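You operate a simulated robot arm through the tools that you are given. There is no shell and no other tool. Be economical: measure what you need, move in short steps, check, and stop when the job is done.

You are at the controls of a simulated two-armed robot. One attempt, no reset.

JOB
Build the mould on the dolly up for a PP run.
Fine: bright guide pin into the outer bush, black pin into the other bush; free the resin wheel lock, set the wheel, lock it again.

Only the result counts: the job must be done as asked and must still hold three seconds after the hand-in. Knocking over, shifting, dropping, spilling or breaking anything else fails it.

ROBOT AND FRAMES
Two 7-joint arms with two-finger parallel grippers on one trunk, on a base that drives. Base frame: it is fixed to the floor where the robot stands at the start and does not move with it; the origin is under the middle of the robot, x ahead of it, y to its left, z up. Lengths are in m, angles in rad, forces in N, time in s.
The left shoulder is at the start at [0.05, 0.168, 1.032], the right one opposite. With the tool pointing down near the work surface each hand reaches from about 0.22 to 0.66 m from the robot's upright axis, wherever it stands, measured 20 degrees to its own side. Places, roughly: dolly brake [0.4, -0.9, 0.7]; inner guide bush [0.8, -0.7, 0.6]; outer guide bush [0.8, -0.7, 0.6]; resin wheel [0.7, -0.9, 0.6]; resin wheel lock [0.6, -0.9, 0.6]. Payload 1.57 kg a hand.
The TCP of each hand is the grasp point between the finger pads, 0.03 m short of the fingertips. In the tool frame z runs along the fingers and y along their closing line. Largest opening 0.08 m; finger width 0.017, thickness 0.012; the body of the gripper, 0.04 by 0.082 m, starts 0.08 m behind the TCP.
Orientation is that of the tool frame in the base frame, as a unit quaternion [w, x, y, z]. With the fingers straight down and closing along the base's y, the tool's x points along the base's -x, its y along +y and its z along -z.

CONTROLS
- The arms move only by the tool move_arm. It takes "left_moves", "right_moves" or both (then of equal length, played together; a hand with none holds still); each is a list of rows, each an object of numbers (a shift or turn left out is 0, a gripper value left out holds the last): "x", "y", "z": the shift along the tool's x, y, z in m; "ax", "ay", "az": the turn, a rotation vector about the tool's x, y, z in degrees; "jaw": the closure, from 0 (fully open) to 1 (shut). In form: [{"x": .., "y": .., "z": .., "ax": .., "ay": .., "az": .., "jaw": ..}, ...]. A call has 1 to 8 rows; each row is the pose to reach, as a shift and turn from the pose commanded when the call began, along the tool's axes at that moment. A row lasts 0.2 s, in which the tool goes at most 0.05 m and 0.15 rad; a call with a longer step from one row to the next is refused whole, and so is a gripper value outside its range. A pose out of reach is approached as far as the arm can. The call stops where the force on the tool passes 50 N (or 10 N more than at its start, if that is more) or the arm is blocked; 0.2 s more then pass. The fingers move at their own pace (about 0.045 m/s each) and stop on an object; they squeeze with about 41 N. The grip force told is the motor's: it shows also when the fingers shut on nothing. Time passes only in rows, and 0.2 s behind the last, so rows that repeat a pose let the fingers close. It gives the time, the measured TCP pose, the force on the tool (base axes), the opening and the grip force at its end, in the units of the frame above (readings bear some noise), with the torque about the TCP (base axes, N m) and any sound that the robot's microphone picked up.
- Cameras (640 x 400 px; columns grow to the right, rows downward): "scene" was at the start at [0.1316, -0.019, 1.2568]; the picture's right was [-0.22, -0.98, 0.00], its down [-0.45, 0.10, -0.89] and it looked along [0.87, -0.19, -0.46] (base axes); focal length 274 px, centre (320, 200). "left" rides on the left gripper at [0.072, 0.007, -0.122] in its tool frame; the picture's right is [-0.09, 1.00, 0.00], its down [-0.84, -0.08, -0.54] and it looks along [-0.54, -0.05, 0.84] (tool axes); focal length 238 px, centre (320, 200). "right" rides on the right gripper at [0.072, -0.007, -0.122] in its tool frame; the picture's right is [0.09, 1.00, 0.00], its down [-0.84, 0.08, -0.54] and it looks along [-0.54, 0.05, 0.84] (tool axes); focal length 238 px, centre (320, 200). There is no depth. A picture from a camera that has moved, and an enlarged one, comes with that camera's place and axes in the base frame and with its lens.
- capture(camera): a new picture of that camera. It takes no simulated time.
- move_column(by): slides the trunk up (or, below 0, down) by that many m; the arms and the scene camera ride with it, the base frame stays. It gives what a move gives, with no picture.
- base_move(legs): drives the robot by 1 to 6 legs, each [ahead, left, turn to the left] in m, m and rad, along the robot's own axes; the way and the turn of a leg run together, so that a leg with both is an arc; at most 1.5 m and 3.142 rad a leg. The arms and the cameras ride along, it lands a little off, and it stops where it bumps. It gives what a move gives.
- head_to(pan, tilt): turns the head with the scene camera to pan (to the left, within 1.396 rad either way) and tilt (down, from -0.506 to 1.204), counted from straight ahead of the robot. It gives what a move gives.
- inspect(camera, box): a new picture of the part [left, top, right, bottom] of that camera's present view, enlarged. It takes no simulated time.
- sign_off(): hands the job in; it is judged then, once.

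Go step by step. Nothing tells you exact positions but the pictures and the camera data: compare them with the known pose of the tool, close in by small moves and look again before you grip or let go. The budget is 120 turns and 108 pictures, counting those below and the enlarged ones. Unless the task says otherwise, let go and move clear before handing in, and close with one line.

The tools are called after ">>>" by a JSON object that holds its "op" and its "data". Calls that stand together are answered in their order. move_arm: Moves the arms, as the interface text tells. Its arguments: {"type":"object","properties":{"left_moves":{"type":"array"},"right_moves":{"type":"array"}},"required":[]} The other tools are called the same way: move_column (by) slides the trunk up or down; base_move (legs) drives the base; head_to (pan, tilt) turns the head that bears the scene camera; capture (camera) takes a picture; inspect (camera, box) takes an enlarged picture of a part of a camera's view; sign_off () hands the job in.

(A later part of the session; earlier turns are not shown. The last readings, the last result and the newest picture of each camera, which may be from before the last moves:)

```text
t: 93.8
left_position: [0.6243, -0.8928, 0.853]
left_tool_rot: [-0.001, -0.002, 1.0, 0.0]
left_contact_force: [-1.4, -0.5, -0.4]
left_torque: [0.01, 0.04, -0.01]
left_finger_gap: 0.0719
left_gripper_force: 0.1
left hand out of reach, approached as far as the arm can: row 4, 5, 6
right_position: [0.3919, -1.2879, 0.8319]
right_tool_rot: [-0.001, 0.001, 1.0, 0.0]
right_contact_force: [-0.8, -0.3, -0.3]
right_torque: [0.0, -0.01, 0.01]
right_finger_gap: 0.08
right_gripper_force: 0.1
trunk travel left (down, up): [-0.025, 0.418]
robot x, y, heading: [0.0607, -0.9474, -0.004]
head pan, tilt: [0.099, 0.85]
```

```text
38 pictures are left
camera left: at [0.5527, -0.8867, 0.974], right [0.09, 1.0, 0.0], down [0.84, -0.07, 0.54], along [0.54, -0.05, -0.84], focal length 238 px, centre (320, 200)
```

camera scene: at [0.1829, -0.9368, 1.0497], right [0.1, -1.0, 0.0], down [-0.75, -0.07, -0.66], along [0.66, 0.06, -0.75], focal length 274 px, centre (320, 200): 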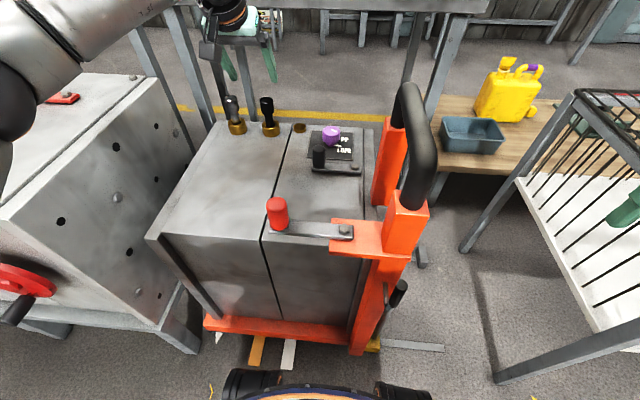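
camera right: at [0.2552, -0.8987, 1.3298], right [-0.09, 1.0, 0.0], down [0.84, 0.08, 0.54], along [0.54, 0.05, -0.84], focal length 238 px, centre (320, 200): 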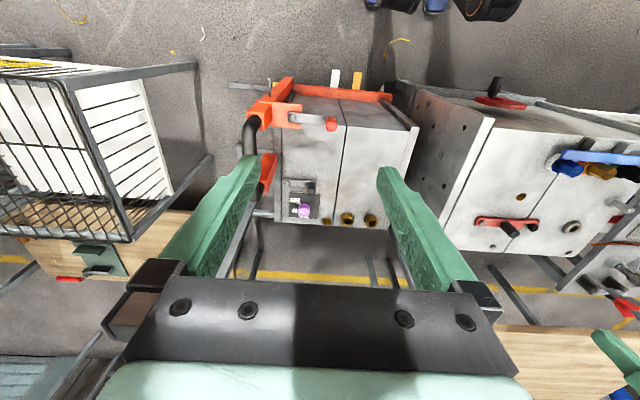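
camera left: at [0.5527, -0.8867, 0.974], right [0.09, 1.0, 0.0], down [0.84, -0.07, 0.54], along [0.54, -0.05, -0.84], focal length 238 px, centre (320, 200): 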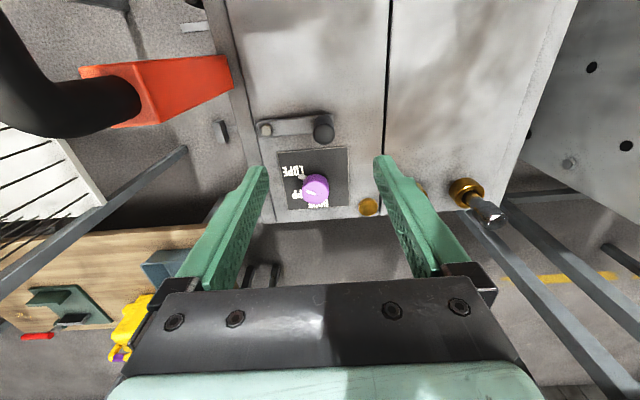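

>>> {"op": "inspect", "data": {"camera": "left", "box": [245, 100, 385, 220]}}

```text
3.33 times, centred on (315, 160) of left
camera zoom: at [0.5527, -0.8867, 0.974], right [0.09, 1.0, 0.0], down [0.84, -0.07, 0.54], along [0.54, -0.05, -0.84], focal length 794 px, centre (337, 333)
```

zoom: 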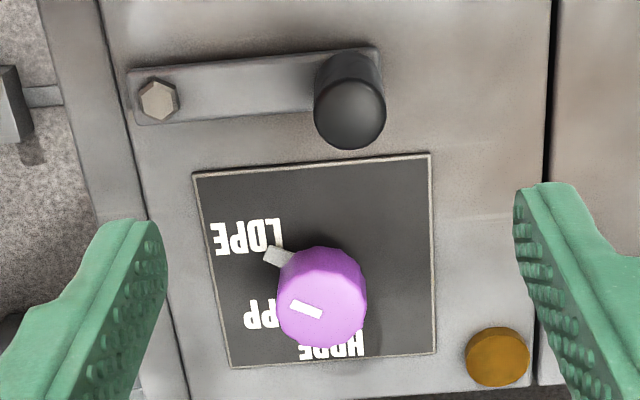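

The wheel points at LDPE; PP is about 65° counter-clockwise. Knob of the lock is at ≈[0.648,-0.891], its pivot ≈[0.645,-0.974]. Moving the hand down over the lock knob.

>>> {"op": "move_arm", "data": {"left_moves": [{"x": 0, "z": 0.04, "jaw": 0}, {"x": -0.008, "y": 0.001, "z": 0.08}, {"x": -0.016, "y": 0.002, "z": 0.115}, {"x": -0.024, "y": 0.002, "z": 0.15}, {"x": -0.024, "y": 0.002, "z": 0.15}]}}

>>> {"op": "capture", "data": {"camera": "left"}}

>>> {"op": "inspect", "data": {"camera": "scene", "box": [220, 80, 400, 200]}}

```text
t: 95.0
left_position: [0.66, -0.8946, 0.7036]
left_tool_rot: [-0.002, -0.001, 1.0, 0.001]
left_contact_force: [0.4, -0.1, -0.7]
left_torque: [-0.03, 0.0, -0.01]
left_finger_gap: 0.0802
left_gripper_force: 0.1
left hand out of reach, approached as far as the arm can: row 1, 2, 3, 4, 5
right_position: [0.392, -1.2873, 0.8331]
right_tool_rot: [-0.001, 0.0, 1.0, 0.0]
right_contact_force: [-1.1, 0.4, -0.5]
right_torque: [-0.04, -0.03, -0.02]
right_finger_gap: 0.0799
right_gripper_force: 0.0
trunk travel left (down, up): [-0.025, 0.418]
robot x, y, heading: [0.0618, -0.9459, -0.009]
head pan, tilt: [0.099, 0.85]
```

```text
36 pictures are left
camera left: at [0.5887, -0.888, 0.8248], right [0.09, 1.0, 0.0], down [0.84, -0.08, 0.54], along [0.54, -0.05, -0.84], focal length 238 px, centre (320, 200)
```

left: 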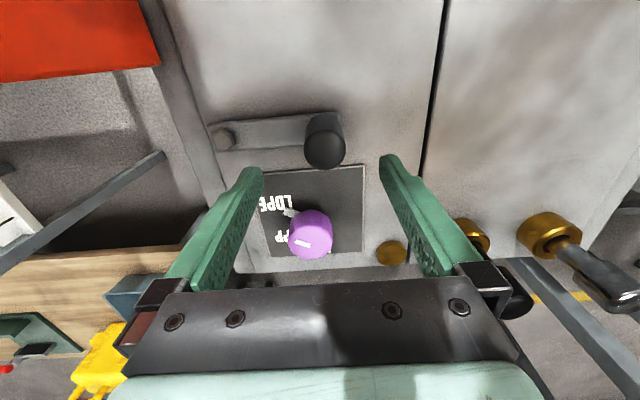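

```text
3.33 times, centred on (310, 140) of scene
camera zoom: at [0.1829, -0.9368, 1.0497], right [0.1, -1.0, 0.0], down [-0.75, -0.07, -0.66], along [0.66, 0.06, -0.75], focal length 914 px, centre (353, 400)
```

zoom: 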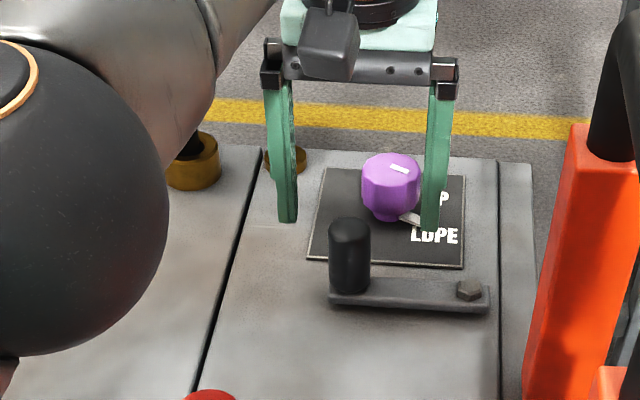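

Knob at [0.649,-0.891]. Shifting back 11 mm and descending around it.

>>> {"op": "move_arm", "data": {"left_moves": [{"x": 0.011, "y": 0.004, "z": 0.0}, {"x": 0.011, "y": 0.004, "z": 0.015}, {"x": 0.011, "y": 0.004, "z": 0.03}, {"x": 0.011, "y": 0.004, "z": 0.03}]}}

>>> {"op": "capture", "data": {"camera": "left"}}

```text
t: 96.0
left_position: [0.662, -0.8933, 0.6822]
left_tool_rot: [-0.001, -0.002, 1.0, 0.001]
left_contact_force: [-1.0, -0.1, 0.4]
left_torque: [0.04, 0.01, 0.0]
left_finger_gap: 0.0801
left_gripper_force: 0.0
left hand out of reach, approached as far as the arm can: row 1, 2, 3, 4
right_position: [0.3916, -1.2867, 0.8323]
right_tool_rot: [-0.001, 0.001, 1.0, 0.0]
right_contact_force: [-0.9, 1.0, -0.1]
right_torque: [0.0, 0.05, -0.02]
right_finger_gap: 0.0799
right_gripper_force: 0.1
trunk travel left (down, up): [-0.025, 0.418]
robot x, y, heading: [0.0659, -0.9489, -0.006]
head pan, tilt: [0.099, 0.85]
```

```text
34 pictures are left
camera left: at [0.5903, -0.8883, 0.8039], right [0.09, 1.0, 0.0], down [0.84, -0.07, 0.54], along [0.54, -0.05, -0.84], focal length 238 px, centre (320, 200)
```

left: 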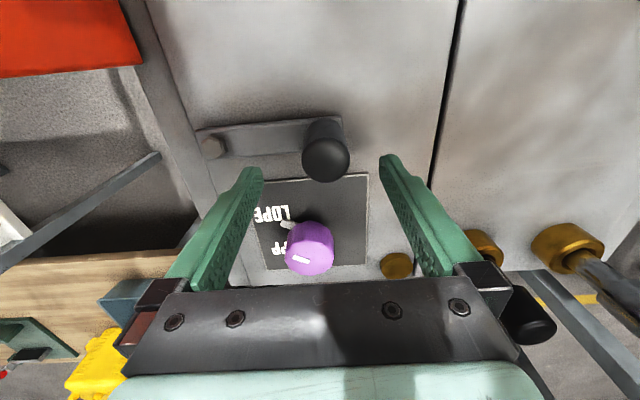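

Still about 12 mm too far ahead; I'll raise the trunk a little for a better posture and re-place the hand.

>>> {"op": "move_column", "data": {"by": 0.06}}

>>> {"op": "move_arm", "data": {"left_moves": [{"x": 0.013, "y": 0.003, "z": 0.0}, {"x": 0.013, "y": 0.003, "z": 0.03}, {"x": 0.013, "y": 0.003, "z": 0.05}, {"x": 0.013, "y": 0.003, "z": 0.05}]}}

```text
t: 97.0
left_position: [0.6626, -0.8949, 0.7433]
left_tool_rot: [-0.001, -0.001, 1.0, 0.001]
left_contact_force: [-0.6, 0.9, 1.3]
left_torque: [0.0, -0.01, 0.01]
left_finger_gap: 0.0799
left_gripper_force: 0.1
right_position: [0.3913, -1.288, 0.8923]
right_tool_rot: [-0.001, 0.001, 1.0, 0.001]
right_contact_force: [0.3, 0.0, -0.9]
right_torque: [-0.01, -0.02, -0.03]
right_finger_gap: 0.0799
right_gripper_force: 0.1
trunk travel left (down, up): [-0.085, 0.358]
robot x, y, heading: [0.063, -0.9485, -0.0]
head pan, tilt: [0.099, 0.85]
```

```text
t: 98.0
left_position: [0.6633, -0.8953, 0.6976]
left_tool_rot: [-0.002, -0.001, 1.0, 0.001]
left_contact_force: [0.7, -0.6, -0.7]
left_torque: [-0.01, 0.0, 0.01]
left_finger_gap: 0.0799
left_gripper_force: 0.2
left hand out of reach, approached as far as the arm can: row 1, 2, 3, 4
right_position: [0.3916, -1.2868, 0.8927]
right_tool_rot: [-0.001, 0.001, 1.0, 0.001]
right_contact_force: [0.6, 0.0, -0.1]
right_torque: [0.0, -0.01, -0.01]
right_finger_gap: 0.0799
right_gripper_force: 0.1
trunk travel left (down, up): [-0.085, 0.358]
robot x, y, heading: [0.0599, -0.9466, -0.003]
head pan, tilt: [0.099, 0.85]
```

The arm is limited because the hand is too close to the body's midline. I'll lift both hands, and drive right ~0.14 m so the left hand works at its comfortable side.

>>> {"op": "move_arm", "data": {"left_moves": [{"z": -0.04}, {"z": -0.08}, {"z": -0.12}, {"z": -0.12}, {"z": -0.12}], "right_moves": [{"z": -0.04}, {"z": -0.08, "x": 0.01}, {"z": -0.12, "x": 0.02}, {"z": -0.16, "x": 0.03}, {"z": -0.2, "x": 0.04}]}}

>>> {"op": "base_move", "data": {"legs": [[0, -0.14, 0.003]]}}

>>> {"op": "capture", "data": {"camera": "scene"}}

```text
t: 99.2
left_position: [0.6541, -0.891, 0.8154]
left_tool_rot: [-0.002, -0.002, 1.0, 0.0]
left_contact_force: [0.2, -0.1, -0.6]
left_torque: [0.0, 0.0, 0.01]
left_finger_gap: 0.08
left_gripper_force: 0.2
left hand out of reach, approached as far as the arm can: row 2, 3, 4, 5
right_position: [0.3521, -1.2864, 1.0925]
right_tool_rot: [-0.001, 0.0, 1.0, 0.001]
right_contact_force: [-0.5, 0.0, 0.2]
right_torque: [0.02, 0.01, -0.02]
right_finger_gap: 0.0801
right_gripper_force: 0.1
trunk travel left (down, up): [-0.085, 0.358]
robot x, y, heading: [0.0649, -0.9489, -0.004]
head pan, tilt: [0.099, 0.85]
```

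```text
t: 101.1
left_position: [0.6549, -1.0301, 0.8156]
left_tool_rot: [-0.002, -0.003, 1.0, 0.001]
left_contact_force: [-0.6, 0.0, 0.2]
left_torque: [0.01, 0.02, -0.05]
left_finger_gap: 0.0799
left_gripper_force: 0.1
right_position: [0.3547, -1.4253, 1.0915]
right_tool_rot: [0.0, -0.001, 1.0, -0.001]
right_contact_force: [1.2, 0.9, 0.7]
right_torque: [0.03, -0.04, 0.02]
right_finger_gap: 0.08
right_gripper_force: 0.0
trunk travel left (down, up): [-0.085, 0.358]
robot x, y, heading: [0.0659, -1.0836, -0.001]
head pan, tilt: [0.099, 0.85]
```

```text
33 pictures are left
camera scene: at [0.1829, -1.0767, 1.1097], right [0.1, -0.99, 0.0], down [-0.75, -0.08, -0.66], along [0.66, 0.07, -0.75], focal length 274 px, centre (320, 200)
```

scene: 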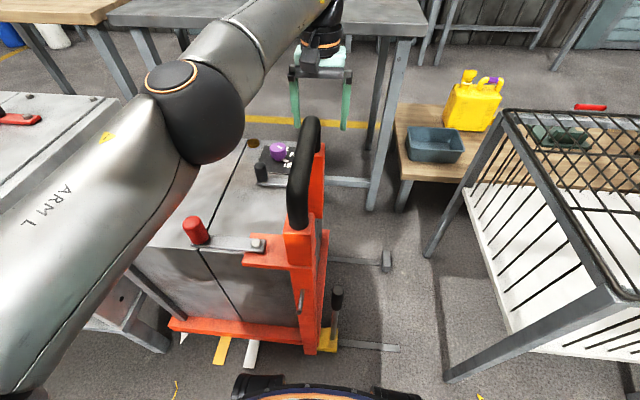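

The left hand is now above the dolly's handle; I'll lift it and move it left over the lock knob.

>>> {"op": "move_arm", "data": {"left_moves": [{"z": -0.04}, {"z": -0.07}, {"z": -0.07, "y": 0.045}, {"z": -0.07, "y": 0.09}, {"z": -0.07, "y": 0.138, "x": 0.003}, {"z": -0.07, "y": 0.138, "x": 0.006}, {"z": -0.07, "y": 0.138, "x": 0.006}]}}

>>> {"op": "capture", "data": {"camera": "left"}}

```text
t: 102.7
left_position: [0.6459, -0.8925, 0.8853]
left_tool_rot: [-0.001, -0.004, 1.0, 0.001]
left_contact_force: [-0.2, 0.0, 0.4]
left_torque: [-0.02, -0.03, 0.0]
left_finger_gap: 0.0798
left_gripper_force: 0.1
left hand out of reach, approached as far as the arm can: row 1, 2, 3
right_position: [0.3548, -1.4253, 1.0919]
right_tool_rot: [-0.001, -0.001, 1.0, 0.0]
right_contact_force: [-0.4, 0.2, 0.4]
right_torque: [0.01, 0.01, 0.02]
right_finger_gap: 0.0797
right_gripper_force: 0.1
trunk travel left (down, up): [-0.085, 0.358]
robot x, y, heading: [0.0647, -1.084, 0.002]
head pan, tilt: [0.099, 0.85]
```

```text
32 pictures are left
camera left: at [0.5748, -0.8863, 1.0066], right [0.09, 1.0, 0.0], down [0.84, -0.07, 0.54], along [0.54, -0.05, -0.84], focal length 238 px, centre (320, 200)
```

left: 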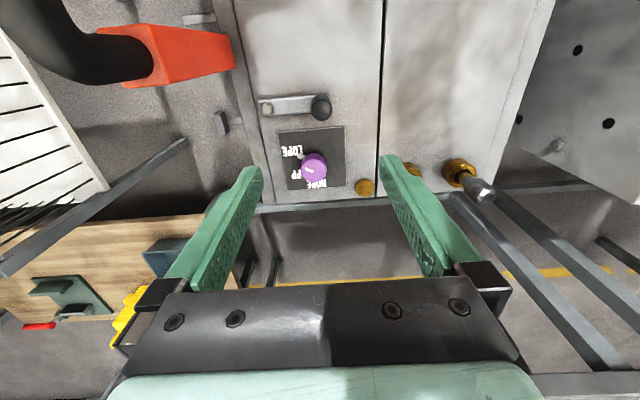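

In reach now. Descending over the knob.

>>> {"op": "move_arm", "data": {"left_moves": [{"x": -0.003, "y": 0.002, "z": 0.045}, {"x": -0.003, "y": 0.002, "z": 0.09}, {"x": -0.003, "y": 0.002, "z": 0.135}, {"x": -0.003, "y": 0.002, "z": 0.175}, {"x": -0.003, "y": 0.002, "z": 0.209}, {"x": -0.003, "y": 0.002, "z": 0.209}]}}

>>> {"op": "capture", "data": {"camera": "left"}}

>>> {"op": "inspect", "data": {"camera": "scene", "box": [200, 90, 360, 210]}}

```text
t: 104.1
left_position: [0.6499, -0.8893, 0.6748]
left_tool_rot: [-0.002, -0.003, 1.0, 0.001]
left_contact_force: [0.1, 0.0, 0.3]
left_torque: [0.02, 0.0, -0.03]
left_finger_gap: 0.08
left_gripper_force: 0.1
right_position: [0.3536, -1.4258, 1.0909]
right_tool_rot: [0.0, 0.0, 1.0, -0.001]
right_contact_force: [0.0, 0.4, -0.5]
right_torque: [-0.02, 0.01, 0.01]
right_finger_gap: 0.0799
right_gripper_force: 0.1
trunk travel left (down, up): [-0.085, 0.358]
robot x, y, heading: [0.0616, -1.0847, 0.002]
head pan, tilt: [0.099, 0.85]
```

```text
31 pictures are left
camera left: at [0.5774, -0.8832, 0.7965], right [0.08, 1.0, 0.0], down [0.84, -0.07, 0.54], along [0.54, -0.05, -0.84], focal length 238 px, centre (320, 200)
```

left: 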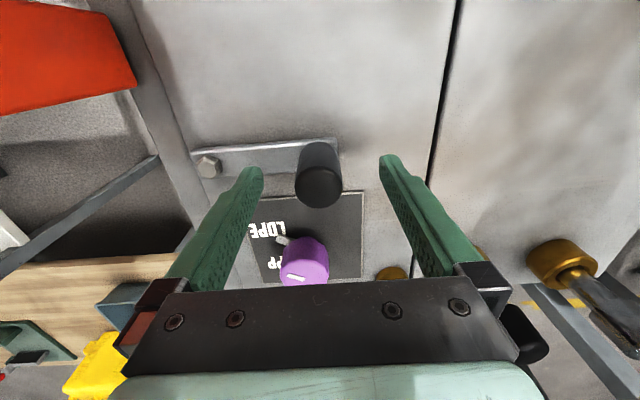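

```text
3.33 times, centred on (280, 150) of scene
camera zoom: at [0.183, -1.0766, 1.1097], right [0.1, -0.99, 0.0], down [-0.75, -0.08, -0.66], along [0.66, 0.07, -0.75], focal length 914 px, centre (453, 367)
```

zoom: 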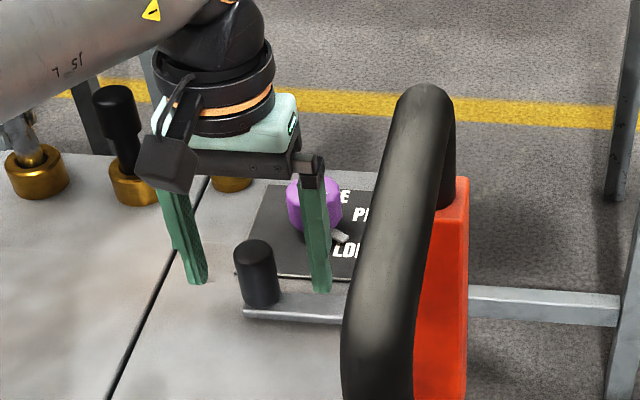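

Knob is between the fingers. Closing on it.

>>> {"op": "move_arm", "data": {"left_moves": [{"jaw": 1}, {"jaw": 1}, {"jaw": 1}, {"jaw": 1}, {"jaw": 1}, {"jaw": 1}]}}

```text
t: 105.5
left_position: [0.6497, -0.8892, 0.6749]
left_tool_rot: [-0.002, -0.003, 1.0, 0.0]
left_contact_force: [-0.2, -1.3, -0.2]
left_torque: [-0.08, -0.06, -0.02]
left_finger_gap: 0.0272
left_gripper_force: 37.4
right_position: [0.3533, -1.4258, 1.0922]
right_tool_rot: [-0.001, -0.001, 1.0, 0.0]
right_contact_force: [-0.4, -0.5, -0.1]
right_torque: [0.01, 0.02, 0.0]
right_finger_gap: 0.0799
right_gripper_force: 0.1
trunk travel left (down, up): [-0.085, 0.358]
robot x, y, heading: [0.0651, -1.0846, -0.0]
head pan, tilt: [0.099, 0.85]
```

Test swing toward the robot by about 8°.

>>> {"op": "move_arm", "data": {"left_moves": [{"x": 0.006, "y": -0.0003, "az": -4}, {"x": 0.0116, "y": -0.0008, "az": -8}, {"x": 0.0116, "y": -0.0008, "az": -8}]}}

>>> {"op": "capture", "data": {"camera": "left"}}

```text
t: 106.3
left_position: [0.6375, -0.8891, 0.677]
left_tool_rot: [-0.002, -0.074, 0.997, 0.001]
left_contact_force: [-0.7, 2.4, -4.3]
left_torque: [-0.12, -0.54, 0.03]
left_finger_gap: 0.0272
left_gripper_force: 37.7
right_position: [0.3539, -1.4247, 1.0917]
right_tool_rot: [-0.001, -0.002, 1.0, 0.0]
right_contact_force: [-0.8, 0.1, 0.4]
right_torque: [-0.01, 0.04, 0.03]
right_finger_gap: 0.0798
right_gripper_force: 0.1
trunk travel left (down, up): [-0.085, 0.358]
robot x, y, heading: [0.065, -1.0839, 0.005]
head pan, tilt: [0.099, 0.85]
```

```text
29 pictures are left
camera left: at [0.5659, -0.8942, 0.797], right [-0.06, 1.0, 0.0], down [0.84, 0.05, 0.54], along [0.54, 0.03, -0.84], focal length 238 px, centre (320, 200)
```

left: 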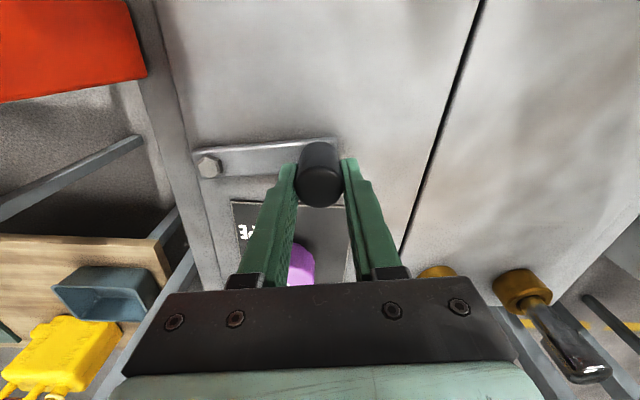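

The lever swings freely. Continuing the arc by 40°.

>>> {"op": "move_arm", "data": {"left_moves": [{"x": 0.0116, "y": -0.0008, "az": -8}, {"x": 0.0229, "y": -0.0032, "az": -16}, {"x": 0.0338, "y": -0.0072, "az": -24}, {"x": 0.044, "y": -0.0126, "az": -32}, {"x": 0.0534, "y": -0.0194, "az": -40}, {"x": 0.0534, "y": -0.0194, "az": -40}]}}

>>> {"op": "capture", "data": {"camera": "left"}}

>>> {"op": "inspect", "data": {"camera": "scene", "box": [180, 90, 360, 230]}}

```text
t: 107.7
left_position: [0.5887, -0.9112, 0.6752]
left_tool_rot: [0.001, -0.415, 0.91, 0.004]
left_contact_force: [0.8, 32.1, -5.8]
left_torque: [-0.52, -0.87, -0.07]
left_finger_gap: 0.0272
left_gripper_force: 38.1
right_position: [0.3543, -1.4231, 1.0937]
right_tool_rot: [-0.001, -0.002, 1.0, -0.001]
right_contact_force: [-0.4, -0.7, 0.1]
right_torque: [0.01, -0.01, -0.03]
right_finger_gap: 0.0799
right_gripper_force: 0.1
trunk travel left (down, up): [-0.085, 0.358]
robot x, y, heading: [0.0647, -1.086, 0.0]
head pan, tilt: [0.099, 0.85]
```

```text
28 pictures are left
camera left: at [0.5371, -0.9625, 0.7967], right [-0.69, 0.72, 0.01], down [0.61, 0.58, 0.55], along [0.39, 0.38, -0.84], focal length 238 px, centre (320, 200)
```

left: 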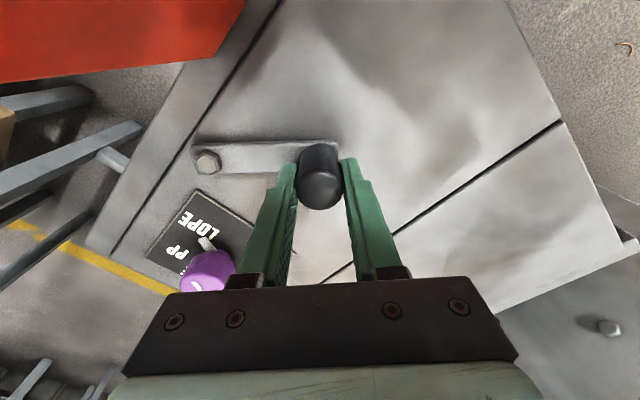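

```text
2.86 times, centred on (270, 160) of scene
camera zoom: at [0.1834, -1.0745, 1.1096], right [0.1, -0.99, 0.0], down [-0.75, -0.08, -0.66], along [0.66, 0.07, -0.75], focal length 784 px, centre (463, 314)
```

zoom: 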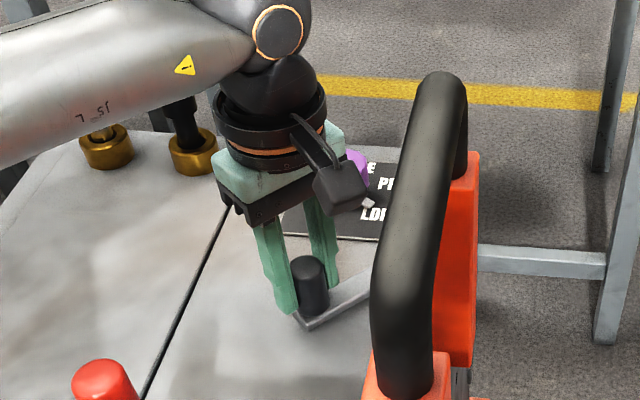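

The lever has swung ~48°; there's 32 N resistance, possibly an end stop. A small further swing will tell.

>>> {"op": "move_arm", "data": {"left_moves": [{"x": 0.008, "y": 0.003, "az": -5}, {"x": 0.0145, "y": 0.003, "az": -10}, {"x": 0.0145, "y": 0.003, "az": -10}]}}

>>> {"op": "capture", "data": {"camera": "left"}}

```text
t: 108.5
left_position: [0.5754, -0.93, 0.6759]
left_tool_rot: [-0.002, -0.486, 0.874, 0.0]
left_contact_force: [-0.4, -0.2, -0.3]
left_torque: [-0.04, -0.01, -0.05]
left_finger_gap: 0.0001
left_gripper_force: 21.4
right_position: [0.3545, -1.4264, 1.0915]
right_tool_rot: [-0.001, -0.001, 1.0, 0.0]
right_contact_force: [-0.1, 0.5, 0.1]
right_torque: [-0.01, 0.01, 0.02]
right_finger_gap: 0.0799
right_gripper_force: 0.0
trunk travel left (down, up): [-0.085, 0.358]
robot x, y, heading: [0.0653, -1.086, 0.004]
head pan, tilt: [0.099, 0.85]
```

```text
26 pictures are left
camera left: at [0.5319, -0.9869, 0.7983], right [-0.8, 0.6, 0.0], down [0.51, 0.67, 0.54], along [0.32, 0.43, -0.84], focal length 238 px, centre (320, 200)
```

left: 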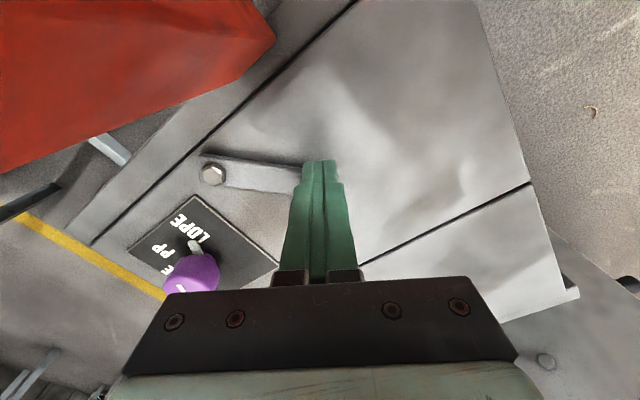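

The fingers slipped past the knob at the lever's end stop (~45–50°), so the lock should be free. Lifting, un-yawing the hand and looking.

>>> {"op": "move_arm", "data": {"left_moves": [{"z": -0.04, "jaw": 1}, {"z": -0.08, "az": 8}, {"z": -0.12, "az": 16}, {"z": -0.12, "az": 24, "jaw": 0}, {"z": -0.12, "az": 32}, {"z": -0.12, "az": 40}, {"z": -0.12, "az": 48}, {"z": -0.12, "az": 56}]}}

>>> {"op": "base_move", "data": {"legs": [[0.02, 0, 0]]}}

>>> {"op": "capture", "data": {"camera": "left"}}

```text
t: 110.3
left_position: [0.5775, -0.9249, 0.7971]
left_tool_rot: [-0.003, -0.021, 1.0, 0.0]
left_contact_force: [1.0, -0.6, 0.5]
left_torque: [-0.03, 0.03, 0.01]
left_finger_gap: 0.0802
left_gripper_force: 0.0
right_position: [0.3539, -1.4262, 1.0916]
right_tool_rot: [-0.001, -0.001, 1.0, 0.0]
right_contact_force: [0.7, 0.6, 0.6]
right_torque: [-0.01, 0.0, 0.01]
right_finger_gap: 0.0801
right_gripper_force: 0.1
trunk travel left (down, up): [-0.085, 0.358]
robot x, y, heading: [0.0651, -1.0861, -0.002]
head pan, tilt: [0.099, 0.85]
```

```text
t: 111.1
left_position: [0.5966, -0.9254, 0.7968]
left_tool_rot: [-0.002, -0.021, 1.0, 0.001]
left_contact_force: [0.3, 0.3, -0.7]
left_torque: [-0.02, -0.02, 0.03]
left_finger_gap: 0.08
left_gripper_force: 0.0
right_position: [0.3738, -1.4252, 1.0924]
right_tool_rot: [-0.001, 0.0, 1.0, 0.0]
right_contact_force: [-0.4, 0.1, 1.0]
right_torque: [0.01, -0.01, 0.0]
right_finger_gap: 0.08
right_gripper_force: 0.0
trunk travel left (down, up): [-0.085, 0.358]
robot x, y, heading: [0.0853, -1.0854, 0.001]
head pan, tilt: [0.099, 0.85]
```

```text
25 pictures are left
camera left: at [0.5245, -0.9232, 0.9178], right [0.05, 1.0, 0.0], down [0.84, -0.04, 0.54], along [0.54, -0.03, -0.84], focal length 238 px, centre (320, 200)
```

left: 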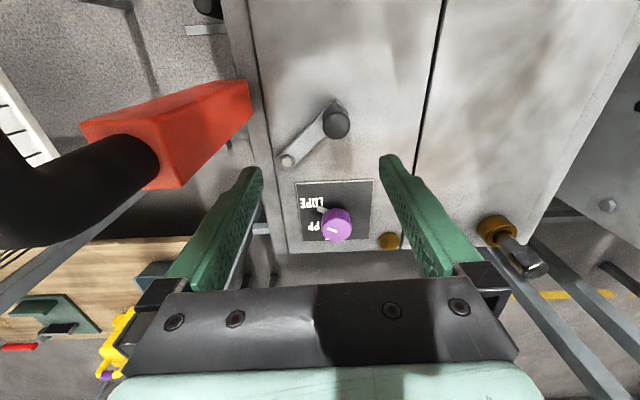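

The lock lever is visibly at ~45°, off its locked position. Moving over the wheel at ≈[0.738,-0.912] with a slight tilt.

>>> {"op": "move_arm", "data": {"left_moves": [{"x": -0.035, "y": 0.002, "z": 0.0, "ay": -4}, {"x": -0.07, "y": 0.004, "z": 0.02, "ay": -8}, {"x": -0.105, "y": 0.006, "z": 0.04, "ay": -12}, {"x": -0.1415, "y": 0.007, "z": 0.06, "ay": -12}, {"x": -0.1415, "y": 0.007, "z": 0.077, "ay": -12}, {"x": -0.1415, "y": 0.007, "z": 0.077, "ay": -12}]}}

>>> {"op": "capture", "data": {"camera": "left"}}

>>> {"op": "inspect", "data": {"camera": "scene", "box": [180, 90, 360, 230]}}

```text
t: 112.5
left_position: [0.7383, -0.9128, 0.7184]
left_tool_rot: [0.103, -0.02, 0.994, 0.003]
left_contact_force: [-0.7, 0.0, 0.6]
left_torque: [-0.01, 0.04, 0.0]
left_finger_gap: 0.0798
left_gripper_force: 0.1
right_position: [0.3739, -1.4258, 1.093]
right_tool_rot: [-0.001, -0.001, 1.0, 0.0]
right_contact_force: [0.0, -0.4, 0.0]
right_torque: [-0.02, 0.01, 0.04]
right_finger_gap: 0.0797
right_gripper_force: 0.0
trunk travel left (down, up): [-0.085, 0.358]
robot x, y, heading: [0.0866, -1.0862, -0.0]
head pan, tilt: [0.099, 0.85]
```

```text
24 pictures are left
camera left: at [0.6415, -0.911, 0.8222], right [0.05, 1.0, 0.02], down [0.71, -0.05, 0.7], along [0.7, -0.02, -0.71], focal length 238 px, centre (320, 200)
```

left: 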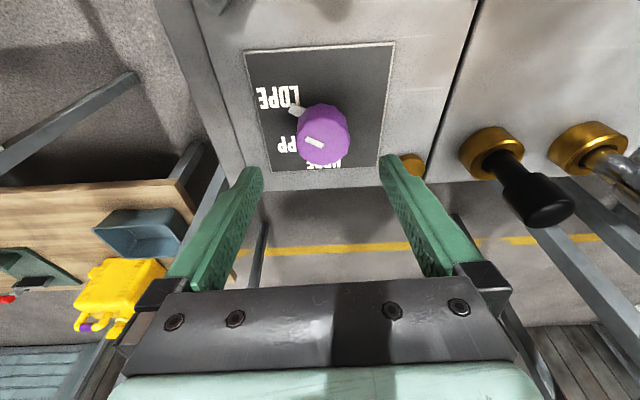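

```text
2.86 times, centred on (270, 160) of scene
camera zoom: at [0.2028, -1.0766, 1.1097], right [0.1, -0.99, 0.0], down [-0.75, -0.08, -0.66], along [0.66, 0.07, -0.75], focal length 784 px, centre (463, 314)
```

zoom: 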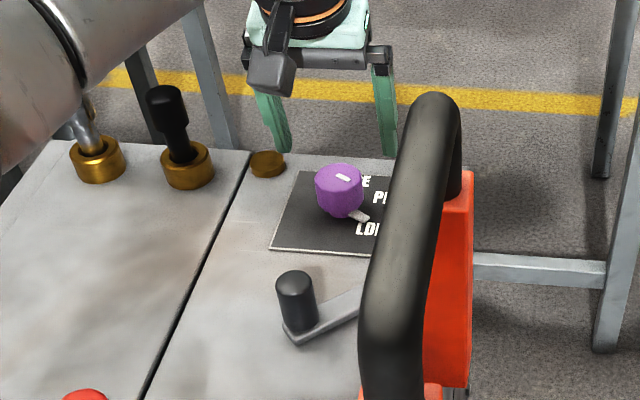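

Aligned with the wheel. Descending 5 cm around it and closing.

>>> {"op": "move_arm", "data": {"left_moves": [{"x": 0.004, "y": 0.003, "z": 0.02}, {"x": 0.0075, "y": 0.003, "z": 0.036}, {"x": 0.0103, "y": 0.003, "z": 0.049}, {"x": 0.0103, "y": 0.003, "z": 0.049}]}}

>>> {"op": "capture", "data": {"camera": "left"}}

>>> {"op": "inspect", "data": {"camera": "scene", "box": [220, 100, 340, 190]}}

```text
t: 113.5
left_position: [0.7372, -0.9102, 0.6686]
left_tool_rot: [0.102, -0.021, 0.995, 0.003]
left_contact_force: [0.6, 0.3, 0.3]
left_torque: [0.01, -0.02, 0.0]
left_finger_gap: 0.0798
left_gripper_force: 0.0
right_position: [0.3745, -1.4273, 1.0904]
right_tool_rot: [-0.001, -0.001, 1.0, 0.0]
right_contact_force: [-0.4, -0.9, -0.1]
right_torque: [-0.04, 0.02, -0.02]
right_finger_gap: 0.0802
right_gripper_force: 0.0
trunk travel left (down, up): [-0.085, 0.358]
robot x, y, heading: [0.0833, -1.088, 0.002]
head pan, tilt: [0.099, 0.85]
```

```text
22 pictures are left
camera left: at [0.6418, -0.9079, 0.7723], right [0.05, 1.0, 0.02], down [0.71, -0.05, 0.7], along [0.7, -0.02, -0.71], focal length 238 px, centre (320, 200)
```

left: 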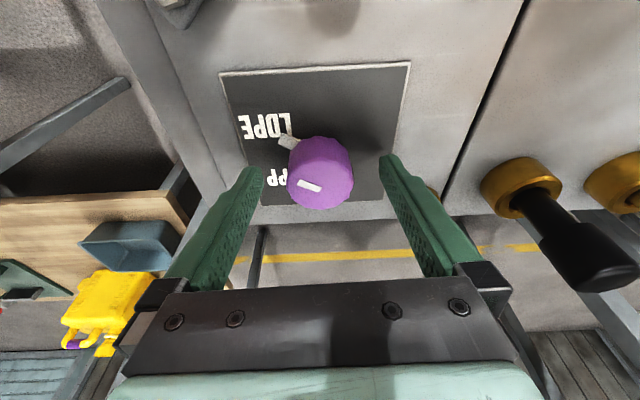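

```text
4.44 times, centred on (280, 145) of scene
camera zoom: at [0.2028, -1.0766, 1.1097], right [0.1, -0.99, 0.0], down [-0.75, -0.08, -0.66], along [0.66, 0.07, -0.75], focal length 1219 px, centre (498, 444)
```

zoom: 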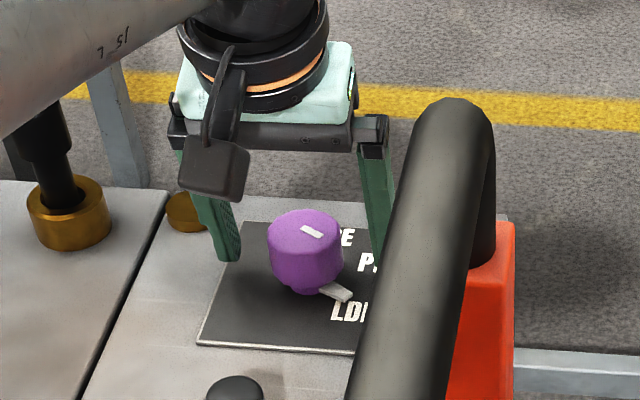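

Centered. Closing on the wheel.

>>> {"op": "move_arm", "data": {"left_moves": [{"jaw": 1}, {"jaw": 1}, {"jaw": 1}, {"jaw": 1}, {"jaw": 1}]}}

```text
t: 114.7
left_position: [0.7383, -0.9107, 0.6683]
left_tool_rot: [0.103, -0.021, 0.994, 0.001]
left_contact_force: [-0.6, -0.8, -1.1]
left_torque: [-0.37, -0.09, 0.01]
left_finger_gap: 0.0415
left_gripper_force: 38.8
right_position: [0.3743, -1.4258, 1.0922]
right_tool_rot: [-0.001, -0.002, 1.0, 0.0]
right_contact_force: [-0.2, -0.6, 0.2]
right_torque: [0.0, 0.01, -0.04]
right_finger_gap: 0.0801
right_gripper_force: 0.1
trunk travel left (down, up): [-0.085, 0.358]
robot x, y, heading: [0.0803, -1.0839, 0.001]
head pan, tilt: [0.099, 0.85]
```

Gripped (41.5 mm). Turning counter-clockwise by 32° first and checking.

>>> {"op": "move_arm", "data": {"left_moves": [{"ax": -1.7, "az": -7.8}, {"ax": -3.3, "az": -15.6}, {"ax": -5.0, "az": -23.5}, {"ax": -6.7, "az": -31.3}, {"ax": -6.7, "az": -31.3}]}}

>>> {"op": "inspect", "data": {"camera": "scene", "box": [220, 100, 340, 190]}}

>>> {"op": "capture", "data": {"camera": "left"}}

```text
t: 115.9
left_position: [0.738, -0.9109, 0.6693]
left_tool_rot: [0.099, -0.295, 0.95, 0.031]
left_contact_force: [8.1, -4.1, -1.5]
left_torque: [-1.37, -0.05, -0.02]
left_finger_gap: 0.0411
left_gripper_force: 45.0
right_position: [0.375, -1.4255, 1.0921]
right_tool_rot: [-0.001, -0.001, 1.0, 0.001]
right_contact_force: [-0.1, 0.1, -0.1]
right_torque: [-0.01, 0.02, 0.0]
right_finger_gap: 0.0798
right_gripper_force: 0.1
trunk travel left (down, up): [-0.085, 0.358]
robot x, y, heading: [0.0821, -1.086, 0.001]
head pan, tilt: [0.099, 0.85]
```

```text
4.44 times, centred on (280, 145) of scene
camera zoom: at [0.2034, -1.0767, 1.1096], right [0.1, -0.99, 0.0], down [-0.75, -0.08, -0.66], along [0.66, 0.07, -0.75], focal length 1219 px, centre (498, 444)
```

zoom: 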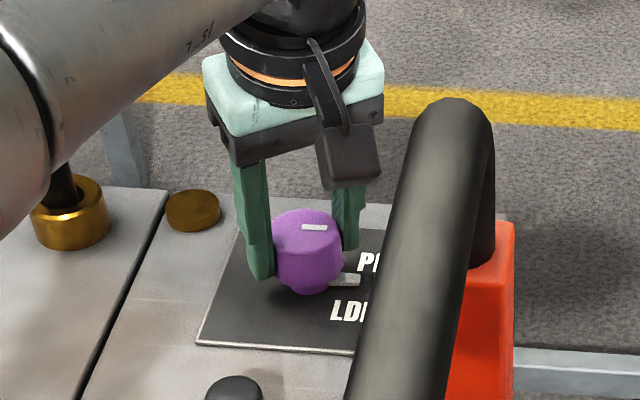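

```text
19 pictures are left
camera left: at [0.6552, -0.9603, 0.7724], right [-0.49, 0.87, 0.02], down [0.63, 0.34, 0.7], along [0.61, 0.36, -0.71], focal length 238 px, centre (320, 200)
```

left: 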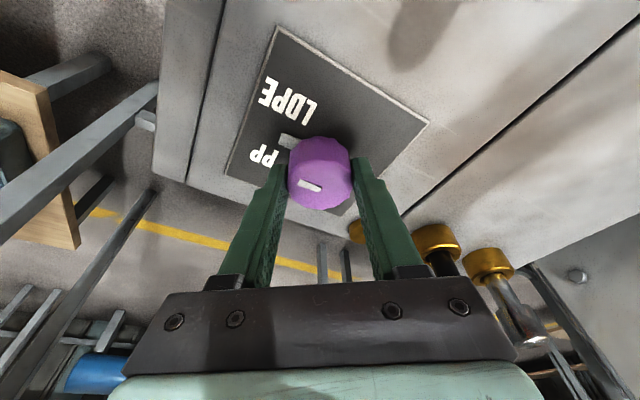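

The pointer has turned along and is midway. Turning another ~32°.

>>> {"op": "move_arm", "data": {"left_moves": [{"ax": -1.7, "az": -7.8}, {"ax": -3.3, "az": -15.6}, {"ax": -5.0, "az": -23.5}, {"ax": -6.5, "az": -30.3}, {"ax": -6.5, "az": -30.3}]}}

>>> {"op": "capture", "data": {"camera": "left"}}

>>> {"op": "inspect", "data": {"camera": "scene", "box": [200, 90, 340, 190]}}

```text
t: 116.6
left_position: [0.7351, -0.9126, 0.6693]
left_tool_rot: [0.103, -0.44, 0.891, 0.04]
left_contact_force: [12.5, 0.0, -9.1]
left_torque: [0.37, 0.48, -0.09]
left_finger_gap: 0.0413
left_gripper_force: 45.3
left hand out of reach, approached as far as the arm can: row 2, 3
right_position: [0.3758, -1.4261, 1.0911]
right_tool_rot: [0.0, 0.0, 1.0, -0.001]
right_contact_force: [0.1, -1.2, 0.5]
right_torque: [0.03, -0.02, -0.02]
right_finger_gap: 0.0799
right_gripper_force: 0.1
trunk travel left (down, up): [-0.085, 0.358]
robot x, y, heading: [0.0847, -1.0841, -0.002]
head pan, tilt: [0.099, 0.85]
stopped in row 3 (left hand): the force on the tool passed its limit at 55 N (the readings are from after the stop); the commanded pose is now the measured one
```

```text
18 pictures are left
camera left: at [0.6705, -0.9855, 0.7708], right [-0.73, 0.68, 0.0], down [0.48, 0.51, 0.71], along [0.48, 0.52, -0.7], focal length 238 px, centre (320, 200)
```

left: 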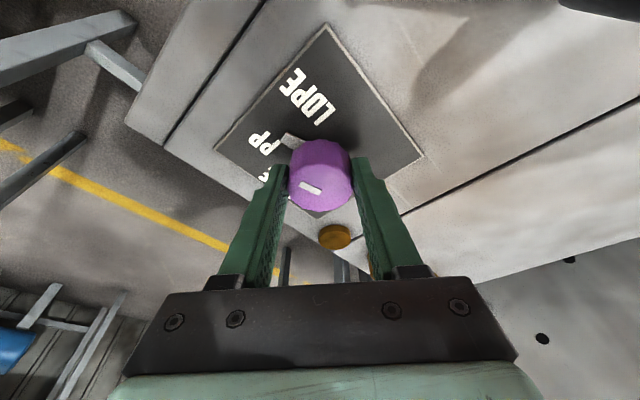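

```text
4.00 times, centred on (270, 140) of scene
camera zoom: at [0.2052, -1.0768, 1.1094], right [0.1, -0.99, 0.0], down [-0.75, -0.07, -0.66], along [0.66, 0.07, -0.75], focal length 1097 px, centre (520, 440)
```

zoom: 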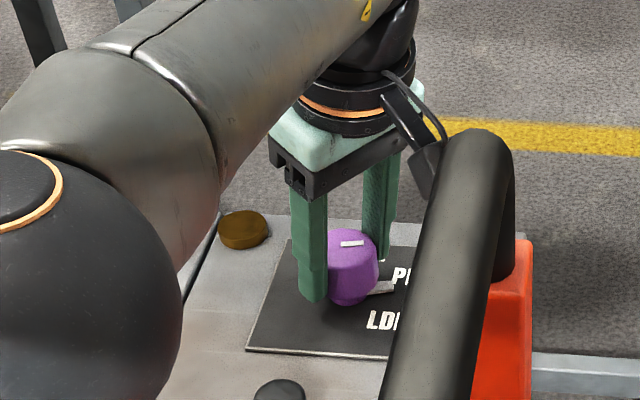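

The arm ran out of reach at ~50° of turn. I'll release the wheel, back off up and un-yaw to regrip.

>>> {"op": "move_arm", "data": {"left_moves": [{"jaw": 0}, {"jaw": 0}, {"jaw": 0}, {"jaw": 0}, {"z": -0.03}, {"z": -0.07}, {"z": -0.07, "ax": 1.7, "az": 7.8}, {"z": -0.07, "ax": 3.3, "az": 15.6}]}}

>>> {"op": "move_arm", "data": {"left_moves": [{"ax": 1.7, "az": 7.8}, {"ax": 3.3, "az": 15.6}, {"ax": 5.0, "az": 23.5}, {"ax": 6.7, "az": 31.3}, {"ax": 8.3, "az": 39}, {"ax": 8.3, "az": 39}]}}

>>> {"op": "capture", "data": {"camera": "left"}}

>>> {"op": "capture", "data": {"camera": "scene"}}

```text
t: 118.4
left_position: [0.7414, -0.9258, 0.7407]
left_tool_rot: [0.108, -0.345, 0.932, 0.032]
left_contact_force: [0.0, 0.5, -0.4]
left_torque: [-0.01, -0.01, 0.0]
left_finger_gap: 0.0798
left_gripper_force: 0.1
left hand out of reach, approached as far as the arm can: row 5, 6, 7, 8
right_position: [0.3743, -1.4262, 1.0912]
right_tool_rot: [-0.002, 0.0, 1.0, 0.0]
right_contact_force: [-0.6, 0.5, -0.5]
right_torque: [-0.02, -0.02, 0.01]
right_finger_gap: 0.0798
right_gripper_force: 0.1
trunk travel left (down, up): [-0.085, 0.358]
robot x, y, heading: [0.0837, -1.0882, -0.005]
head pan, tilt: [0.099, 0.85]
```

```text
t: 119.8
left_position: [0.7401, -0.9266, 0.7398]
left_tool_rot: [0.115, -0.006, 0.993, -0.001]
left_contact_force: [0.3, 0.0, 0.1]
left_torque: [-0.02, 0.01, 0.02]
left_finger_gap: 0.08
left_gripper_force: 0.1
left hand out of reach, approached as far as the arm can: row 1, 2, 3
right_position: [0.3739, -1.4273, 1.0917]
right_tool_rot: [-0.001, 0.0, 1.0, 0.0]
right_contact_force: [0.2, -0.2, -0.3]
right_torque: [0.0, 0.03, -0.02]
right_finger_gap: 0.08
right_gripper_force: 0.1
trunk travel left (down, up): [-0.085, 0.358]
robot x, y, heading: [0.0806, -1.0845, 0.0]
head pan, tilt: [0.099, 0.85]
```

```text
16 pictures are left
camera left: at [0.6427, -0.9215, 0.8417], right [0.08, 1.0, 0.02], down [0.69, -0.07, 0.72], along [0.72, -0.04, -0.7], focal length 238 px, centre (320, 200)
```

left: 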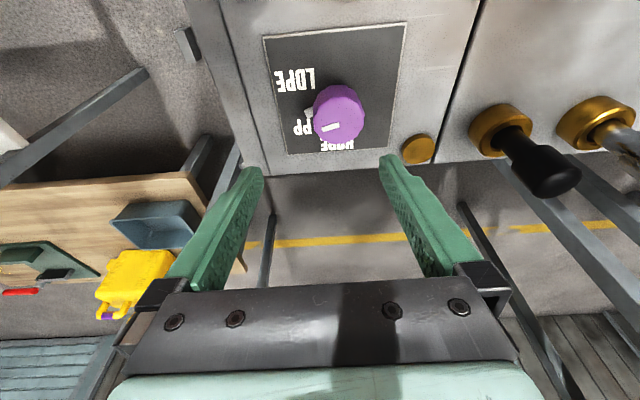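

```text
15 pictures are left
camera scene: at [0.2035, -1.0769, 1.1097], right [0.1, -0.99, 0.0], down [-0.75, -0.08, -0.66], along [0.66, 0.07, -0.75], focal length 274 px, centre (320, 200)
```

scene: 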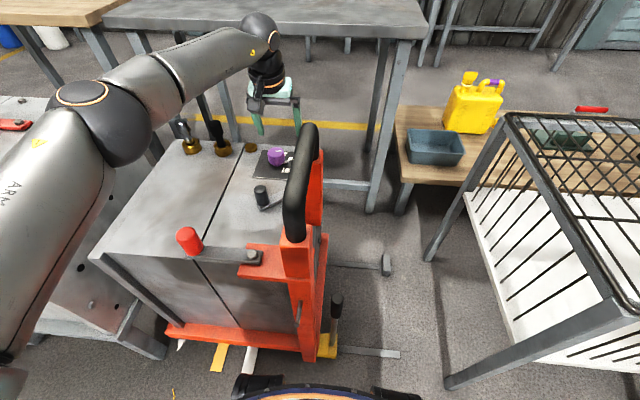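

Everything still stands. Zooming on the wheel pointer versus the PP label.

>>> {"op": "inspect", "data": {"camera": "left", "box": [255, 55, 415, 165]}}

```text
3.64 times, centred on (335, 110) of left
camera zoom: at [0.6427, -0.9215, 0.8417], right [0.08, 1.0, 0.02], down [0.69, -0.07, 0.72], along [0.72, -0.04, -0.7], focal length 867 px, centre (266, 527)
```

zoom: 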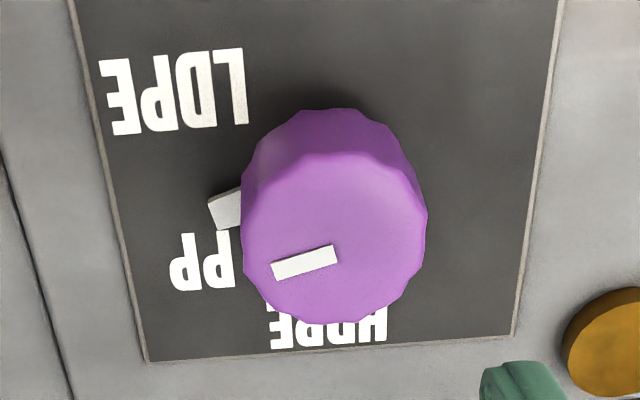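

By projection the pointer is ~13° past the −y direction and PP lies at ~30°, so ~17° remain. I'll yaw the hand −25°, descend again and regrip clear of the pointer.

>>> {"op": "move_arm", "data": {"left_moves": [{"y": 0.006, "ax": 1.9, "az": 8.1}, {"y": 0.012, "ax": 3.8, "az": 16.2}, {"y": 0.0166, "x": 0.004, "z": 0.01, "ax": 5.7, "az": 24.3}, {"y": 0.0166, "x": 0.01, "z": 0.035, "ax": 5.7, "az": 24.3}, {"y": 0.0166, "x": 0.015, "z": 0.055, "ax": 5.7, "az": 24.3}, {"y": 0.0166, "x": 0.0183, "z": 0.0696, "ax": 5.7, "az": 24.3}, {"y": 0.0166, "x": 0.0183, "z": 0.0696, "ax": 5.7, "az": 24.3}]}}

>>> {"op": "capture", "data": {"camera": "left"}}

```text
t: 121.4
left_position: [0.7018, -0.8737, 0.671]
left_tool_rot: [0.114, 0.197, 0.973, -0.021]
left_contact_force: [0.6, 0.6, -0.3]
left_torque: [0.0, 0.01, 0.01]
left_finger_gap: 0.0801
left_gripper_force: 0.0
left hand out of reach, approached as far as the arm can: row 3, 4, 5, 6, 7
right_position: [0.3734, -1.4262, 1.0902]
right_tool_rot: [-0.001, 0.0, 1.0, 0.0]
right_contact_force: [0.1, -1.0, 0.2]
right_torque: [-0.01, 0.02, -0.01]
right_finger_gap: 0.0799
right_gripper_force: 0.0
trunk travel left (down, up): [-0.085, 0.358]
robot x, y, heading: [0.0799, -1.0828, -0.001]
head pan, tilt: [0.099, 0.85]
```

```text
13 pictures are left
camera left: at [0.6126, -0.8304, 0.7719], right [0.47, 0.88, 0.03], down [0.6, -0.34, 0.72], along [0.64, -0.32, -0.69], focal length 238 px, centre (320, 200)
```

left: 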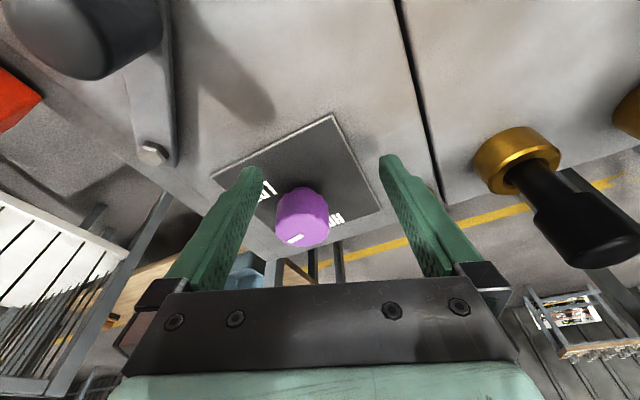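

That yaw was out of reach and the hand stopped short. Lifting and returning to a modest yaw above the wheel.

>>> {"op": "move_arm", "data": {"left_moves": [{"x": -0.009, "z": -0.039}, {"x": -0.0146, "z": -0.0623}, {"x": -0.03, "y": -0.006, "z": -0.058, "ax": -1.9, "az": -8}, {"x": -0.045, "y": -0.013, "z": -0.054, "ax": -3, "az": -13}, {"x": -0.0606, "y": -0.0192, "z": -0.0515, "ax": -4.1, "az": -17.5}, {"x": -0.0606, "y": -0.0192, "z": -0.0515, "ax": -4.1, "az": -17.5}]}}

```text
t: 122.8
left_position: [0.7374, -0.9087, 0.7367]
left_tool_rot: [0.114, 0.054, 0.992, -0.008]
left_contact_force: [0.5, 0.3, 0.3]
left_torque: [0.01, -0.04, -0.01]
left_finger_gap: 0.0799
left_gripper_force: 0.0
left hand out of reach, approached as far as the arm can: row 1, 2
right_position: [0.3746, -1.4267, 1.0917]
right_tool_rot: [-0.001, -0.001, 1.0, -0.001]
right_contact_force: [-0.4, 0.4, 0.3]
right_torque: [0.01, -0.02, 0.01]
right_finger_gap: 0.08
right_gripper_force: 0.1
trunk travel left (down, up): [-0.085, 0.358]
robot x, y, heading: [0.0829, -1.0836, -0.001]
head pan, tilt: [0.099, 0.85]
```

In place at yaw −6°. Descending to z≈0.672, then gripping.

>>> {"op": "move_arm", "data": {"left_moves": [{"x": 0.006, "z": 0.026}, {"x": 0.011, "z": 0.047}, {"x": 0.0148, "z": 0.0633}, {"x": 0.0148, "z": 0.0633, "jaw": 1}, {"x": 0.0148, "z": 0.0633, "jaw": 1}, {"x": 0.0148, "z": 0.0633, "jaw": 1}, {"x": 0.0148, "z": 0.0633, "jaw": 1}, {"x": 0.0148, "z": 0.0633, "jaw": 1}]}}

>>> {"op": "move_arm", "data": {"left_moves": [{"ax": -1.6, "az": -7}, {"ax": -3.2, "az": -14}, {"ax": -4.4, "az": -19}, {"ax": -4.4, "az": -19}]}}

>>> {"op": "inspect", "data": {"camera": "left", "box": [220, 80, 400, 230]}}

```text
t: 124.6
left_position: [0.7377, -0.9096, 0.6702]
left_tool_rot: [0.113, 0.054, 0.992, -0.007]
left_contact_force: [0.8, -1.5, -3.0]
left_torque: [0.4, -0.51, -0.01]
left_finger_gap: 0.0417
left_gripper_force: 39.3
right_position: [0.3734, -1.4263, 1.0914]
right_tool_rot: [-0.001, 0.0, 1.0, 0.0]
right_contact_force: [0.6, -0.5, -0.4]
right_torque: [-0.01, -0.03, 0.0]
right_finger_gap: 0.0801
right_gripper_force: 0.1
trunk travel left (down, up): [-0.085, 0.358]
robot x, y, heading: [0.0835, -1.0841, -0.003]
head pan, tilt: [0.099, 0.85]
```

```text
t: 125.6
left_position: [0.7381, -0.909, 0.671]
left_tool_rot: [0.114, -0.114, 0.987, 0.012]
left_contact_force: [5.0, -5.7, -6.0]
left_torque: [0.81, -1.05, 0.05]
left_finger_gap: 0.0413
left_gripper_force: 44.9
right_position: [0.3746, -1.4268, 1.0908]
right_tool_rot: [-0.001, 0.001, 1.0, 0.001]
right_contact_force: [1.1, -0.3, -0.2]
right_torque: [-0.03, -0.02, 0.0]
right_finger_gap: 0.08
right_gripper_force: 0.0
trunk travel left (down, up): [-0.085, 0.358]
robot x, y, heading: [0.0841, -1.085, -0.002]
head pan, tilt: [0.099, 0.85]
```

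```text
2.67 times, centred on (310, 155) of left
camera zoom: at [0.6413, -0.9264, 0.772], right [-0.14, 0.99, 0.02], down [0.69, 0.09, 0.72], along [0.71, 0.11, -0.7], focal length 636 px, centre (347, 320)
```

zoom: 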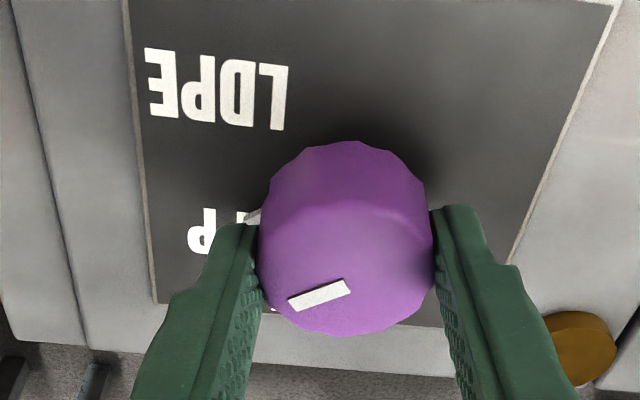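

The cap mark now reads ≈31°, matching PP at ~30°. Releasing and lifting to verify the pointer.

>>> {"op": "move_arm", "data": {"left_moves": [{"jaw": 0}, {"jaw": 0}, {"jaw": 0}, {"jaw": 0}, {"x": -0.009, "z": -0.039}, {"x": -0.018, "z": -0.078}, {"x": -0.018, "z": -0.078}]}}

>>> {"op": "inspect", "data": {"camera": "left", "box": [240, 40, 400, 160]}}

```text
t: 127.2
left_position: [0.7385, -0.908, 0.7517]
left_tool_rot: [0.112, -0.115, 0.987, 0.012]
left_contact_force: [-0.3, -0.2, -0.8]
left_torque: [0.01, -0.01, -0.03]
left_finger_gap: 0.08
left_gripper_force: 0.0
right_position: [0.3745, -1.4271, 1.0932]
right_tool_rot: [-0.001, 0.0, 1.0, 0.0]
right_contact_force: [-0.4, 0.2, 0.1]
right_torque: [0.01, 0.0, 0.03]
right_finger_gap: 0.0801
right_gripper_force: 0.1
trunk travel left (down, up): [-0.085, 0.358]
robot x, y, heading: [0.0864, -1.0852, 0.002]
head pan, tilt: [0.099, 0.85]
```

```text
3.33 times, centred on (320, 100) of left
camera zoom: at [0.6414, -0.9256, 0.8528], right [-0.14, 0.99, 0.02], down [0.69, 0.09, 0.72], along [0.71, 0.11, -0.7], focal length 794 px, centre (320, 533)
```

zoom: 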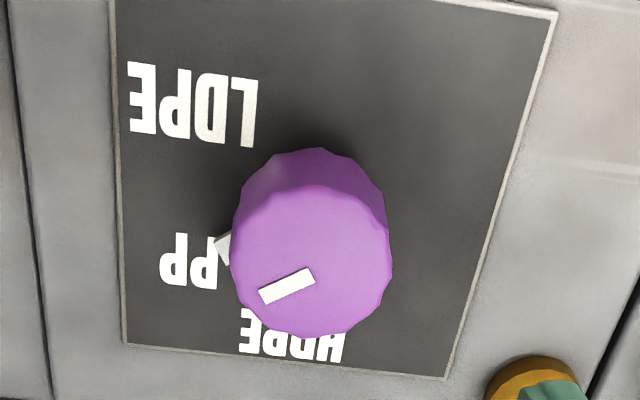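

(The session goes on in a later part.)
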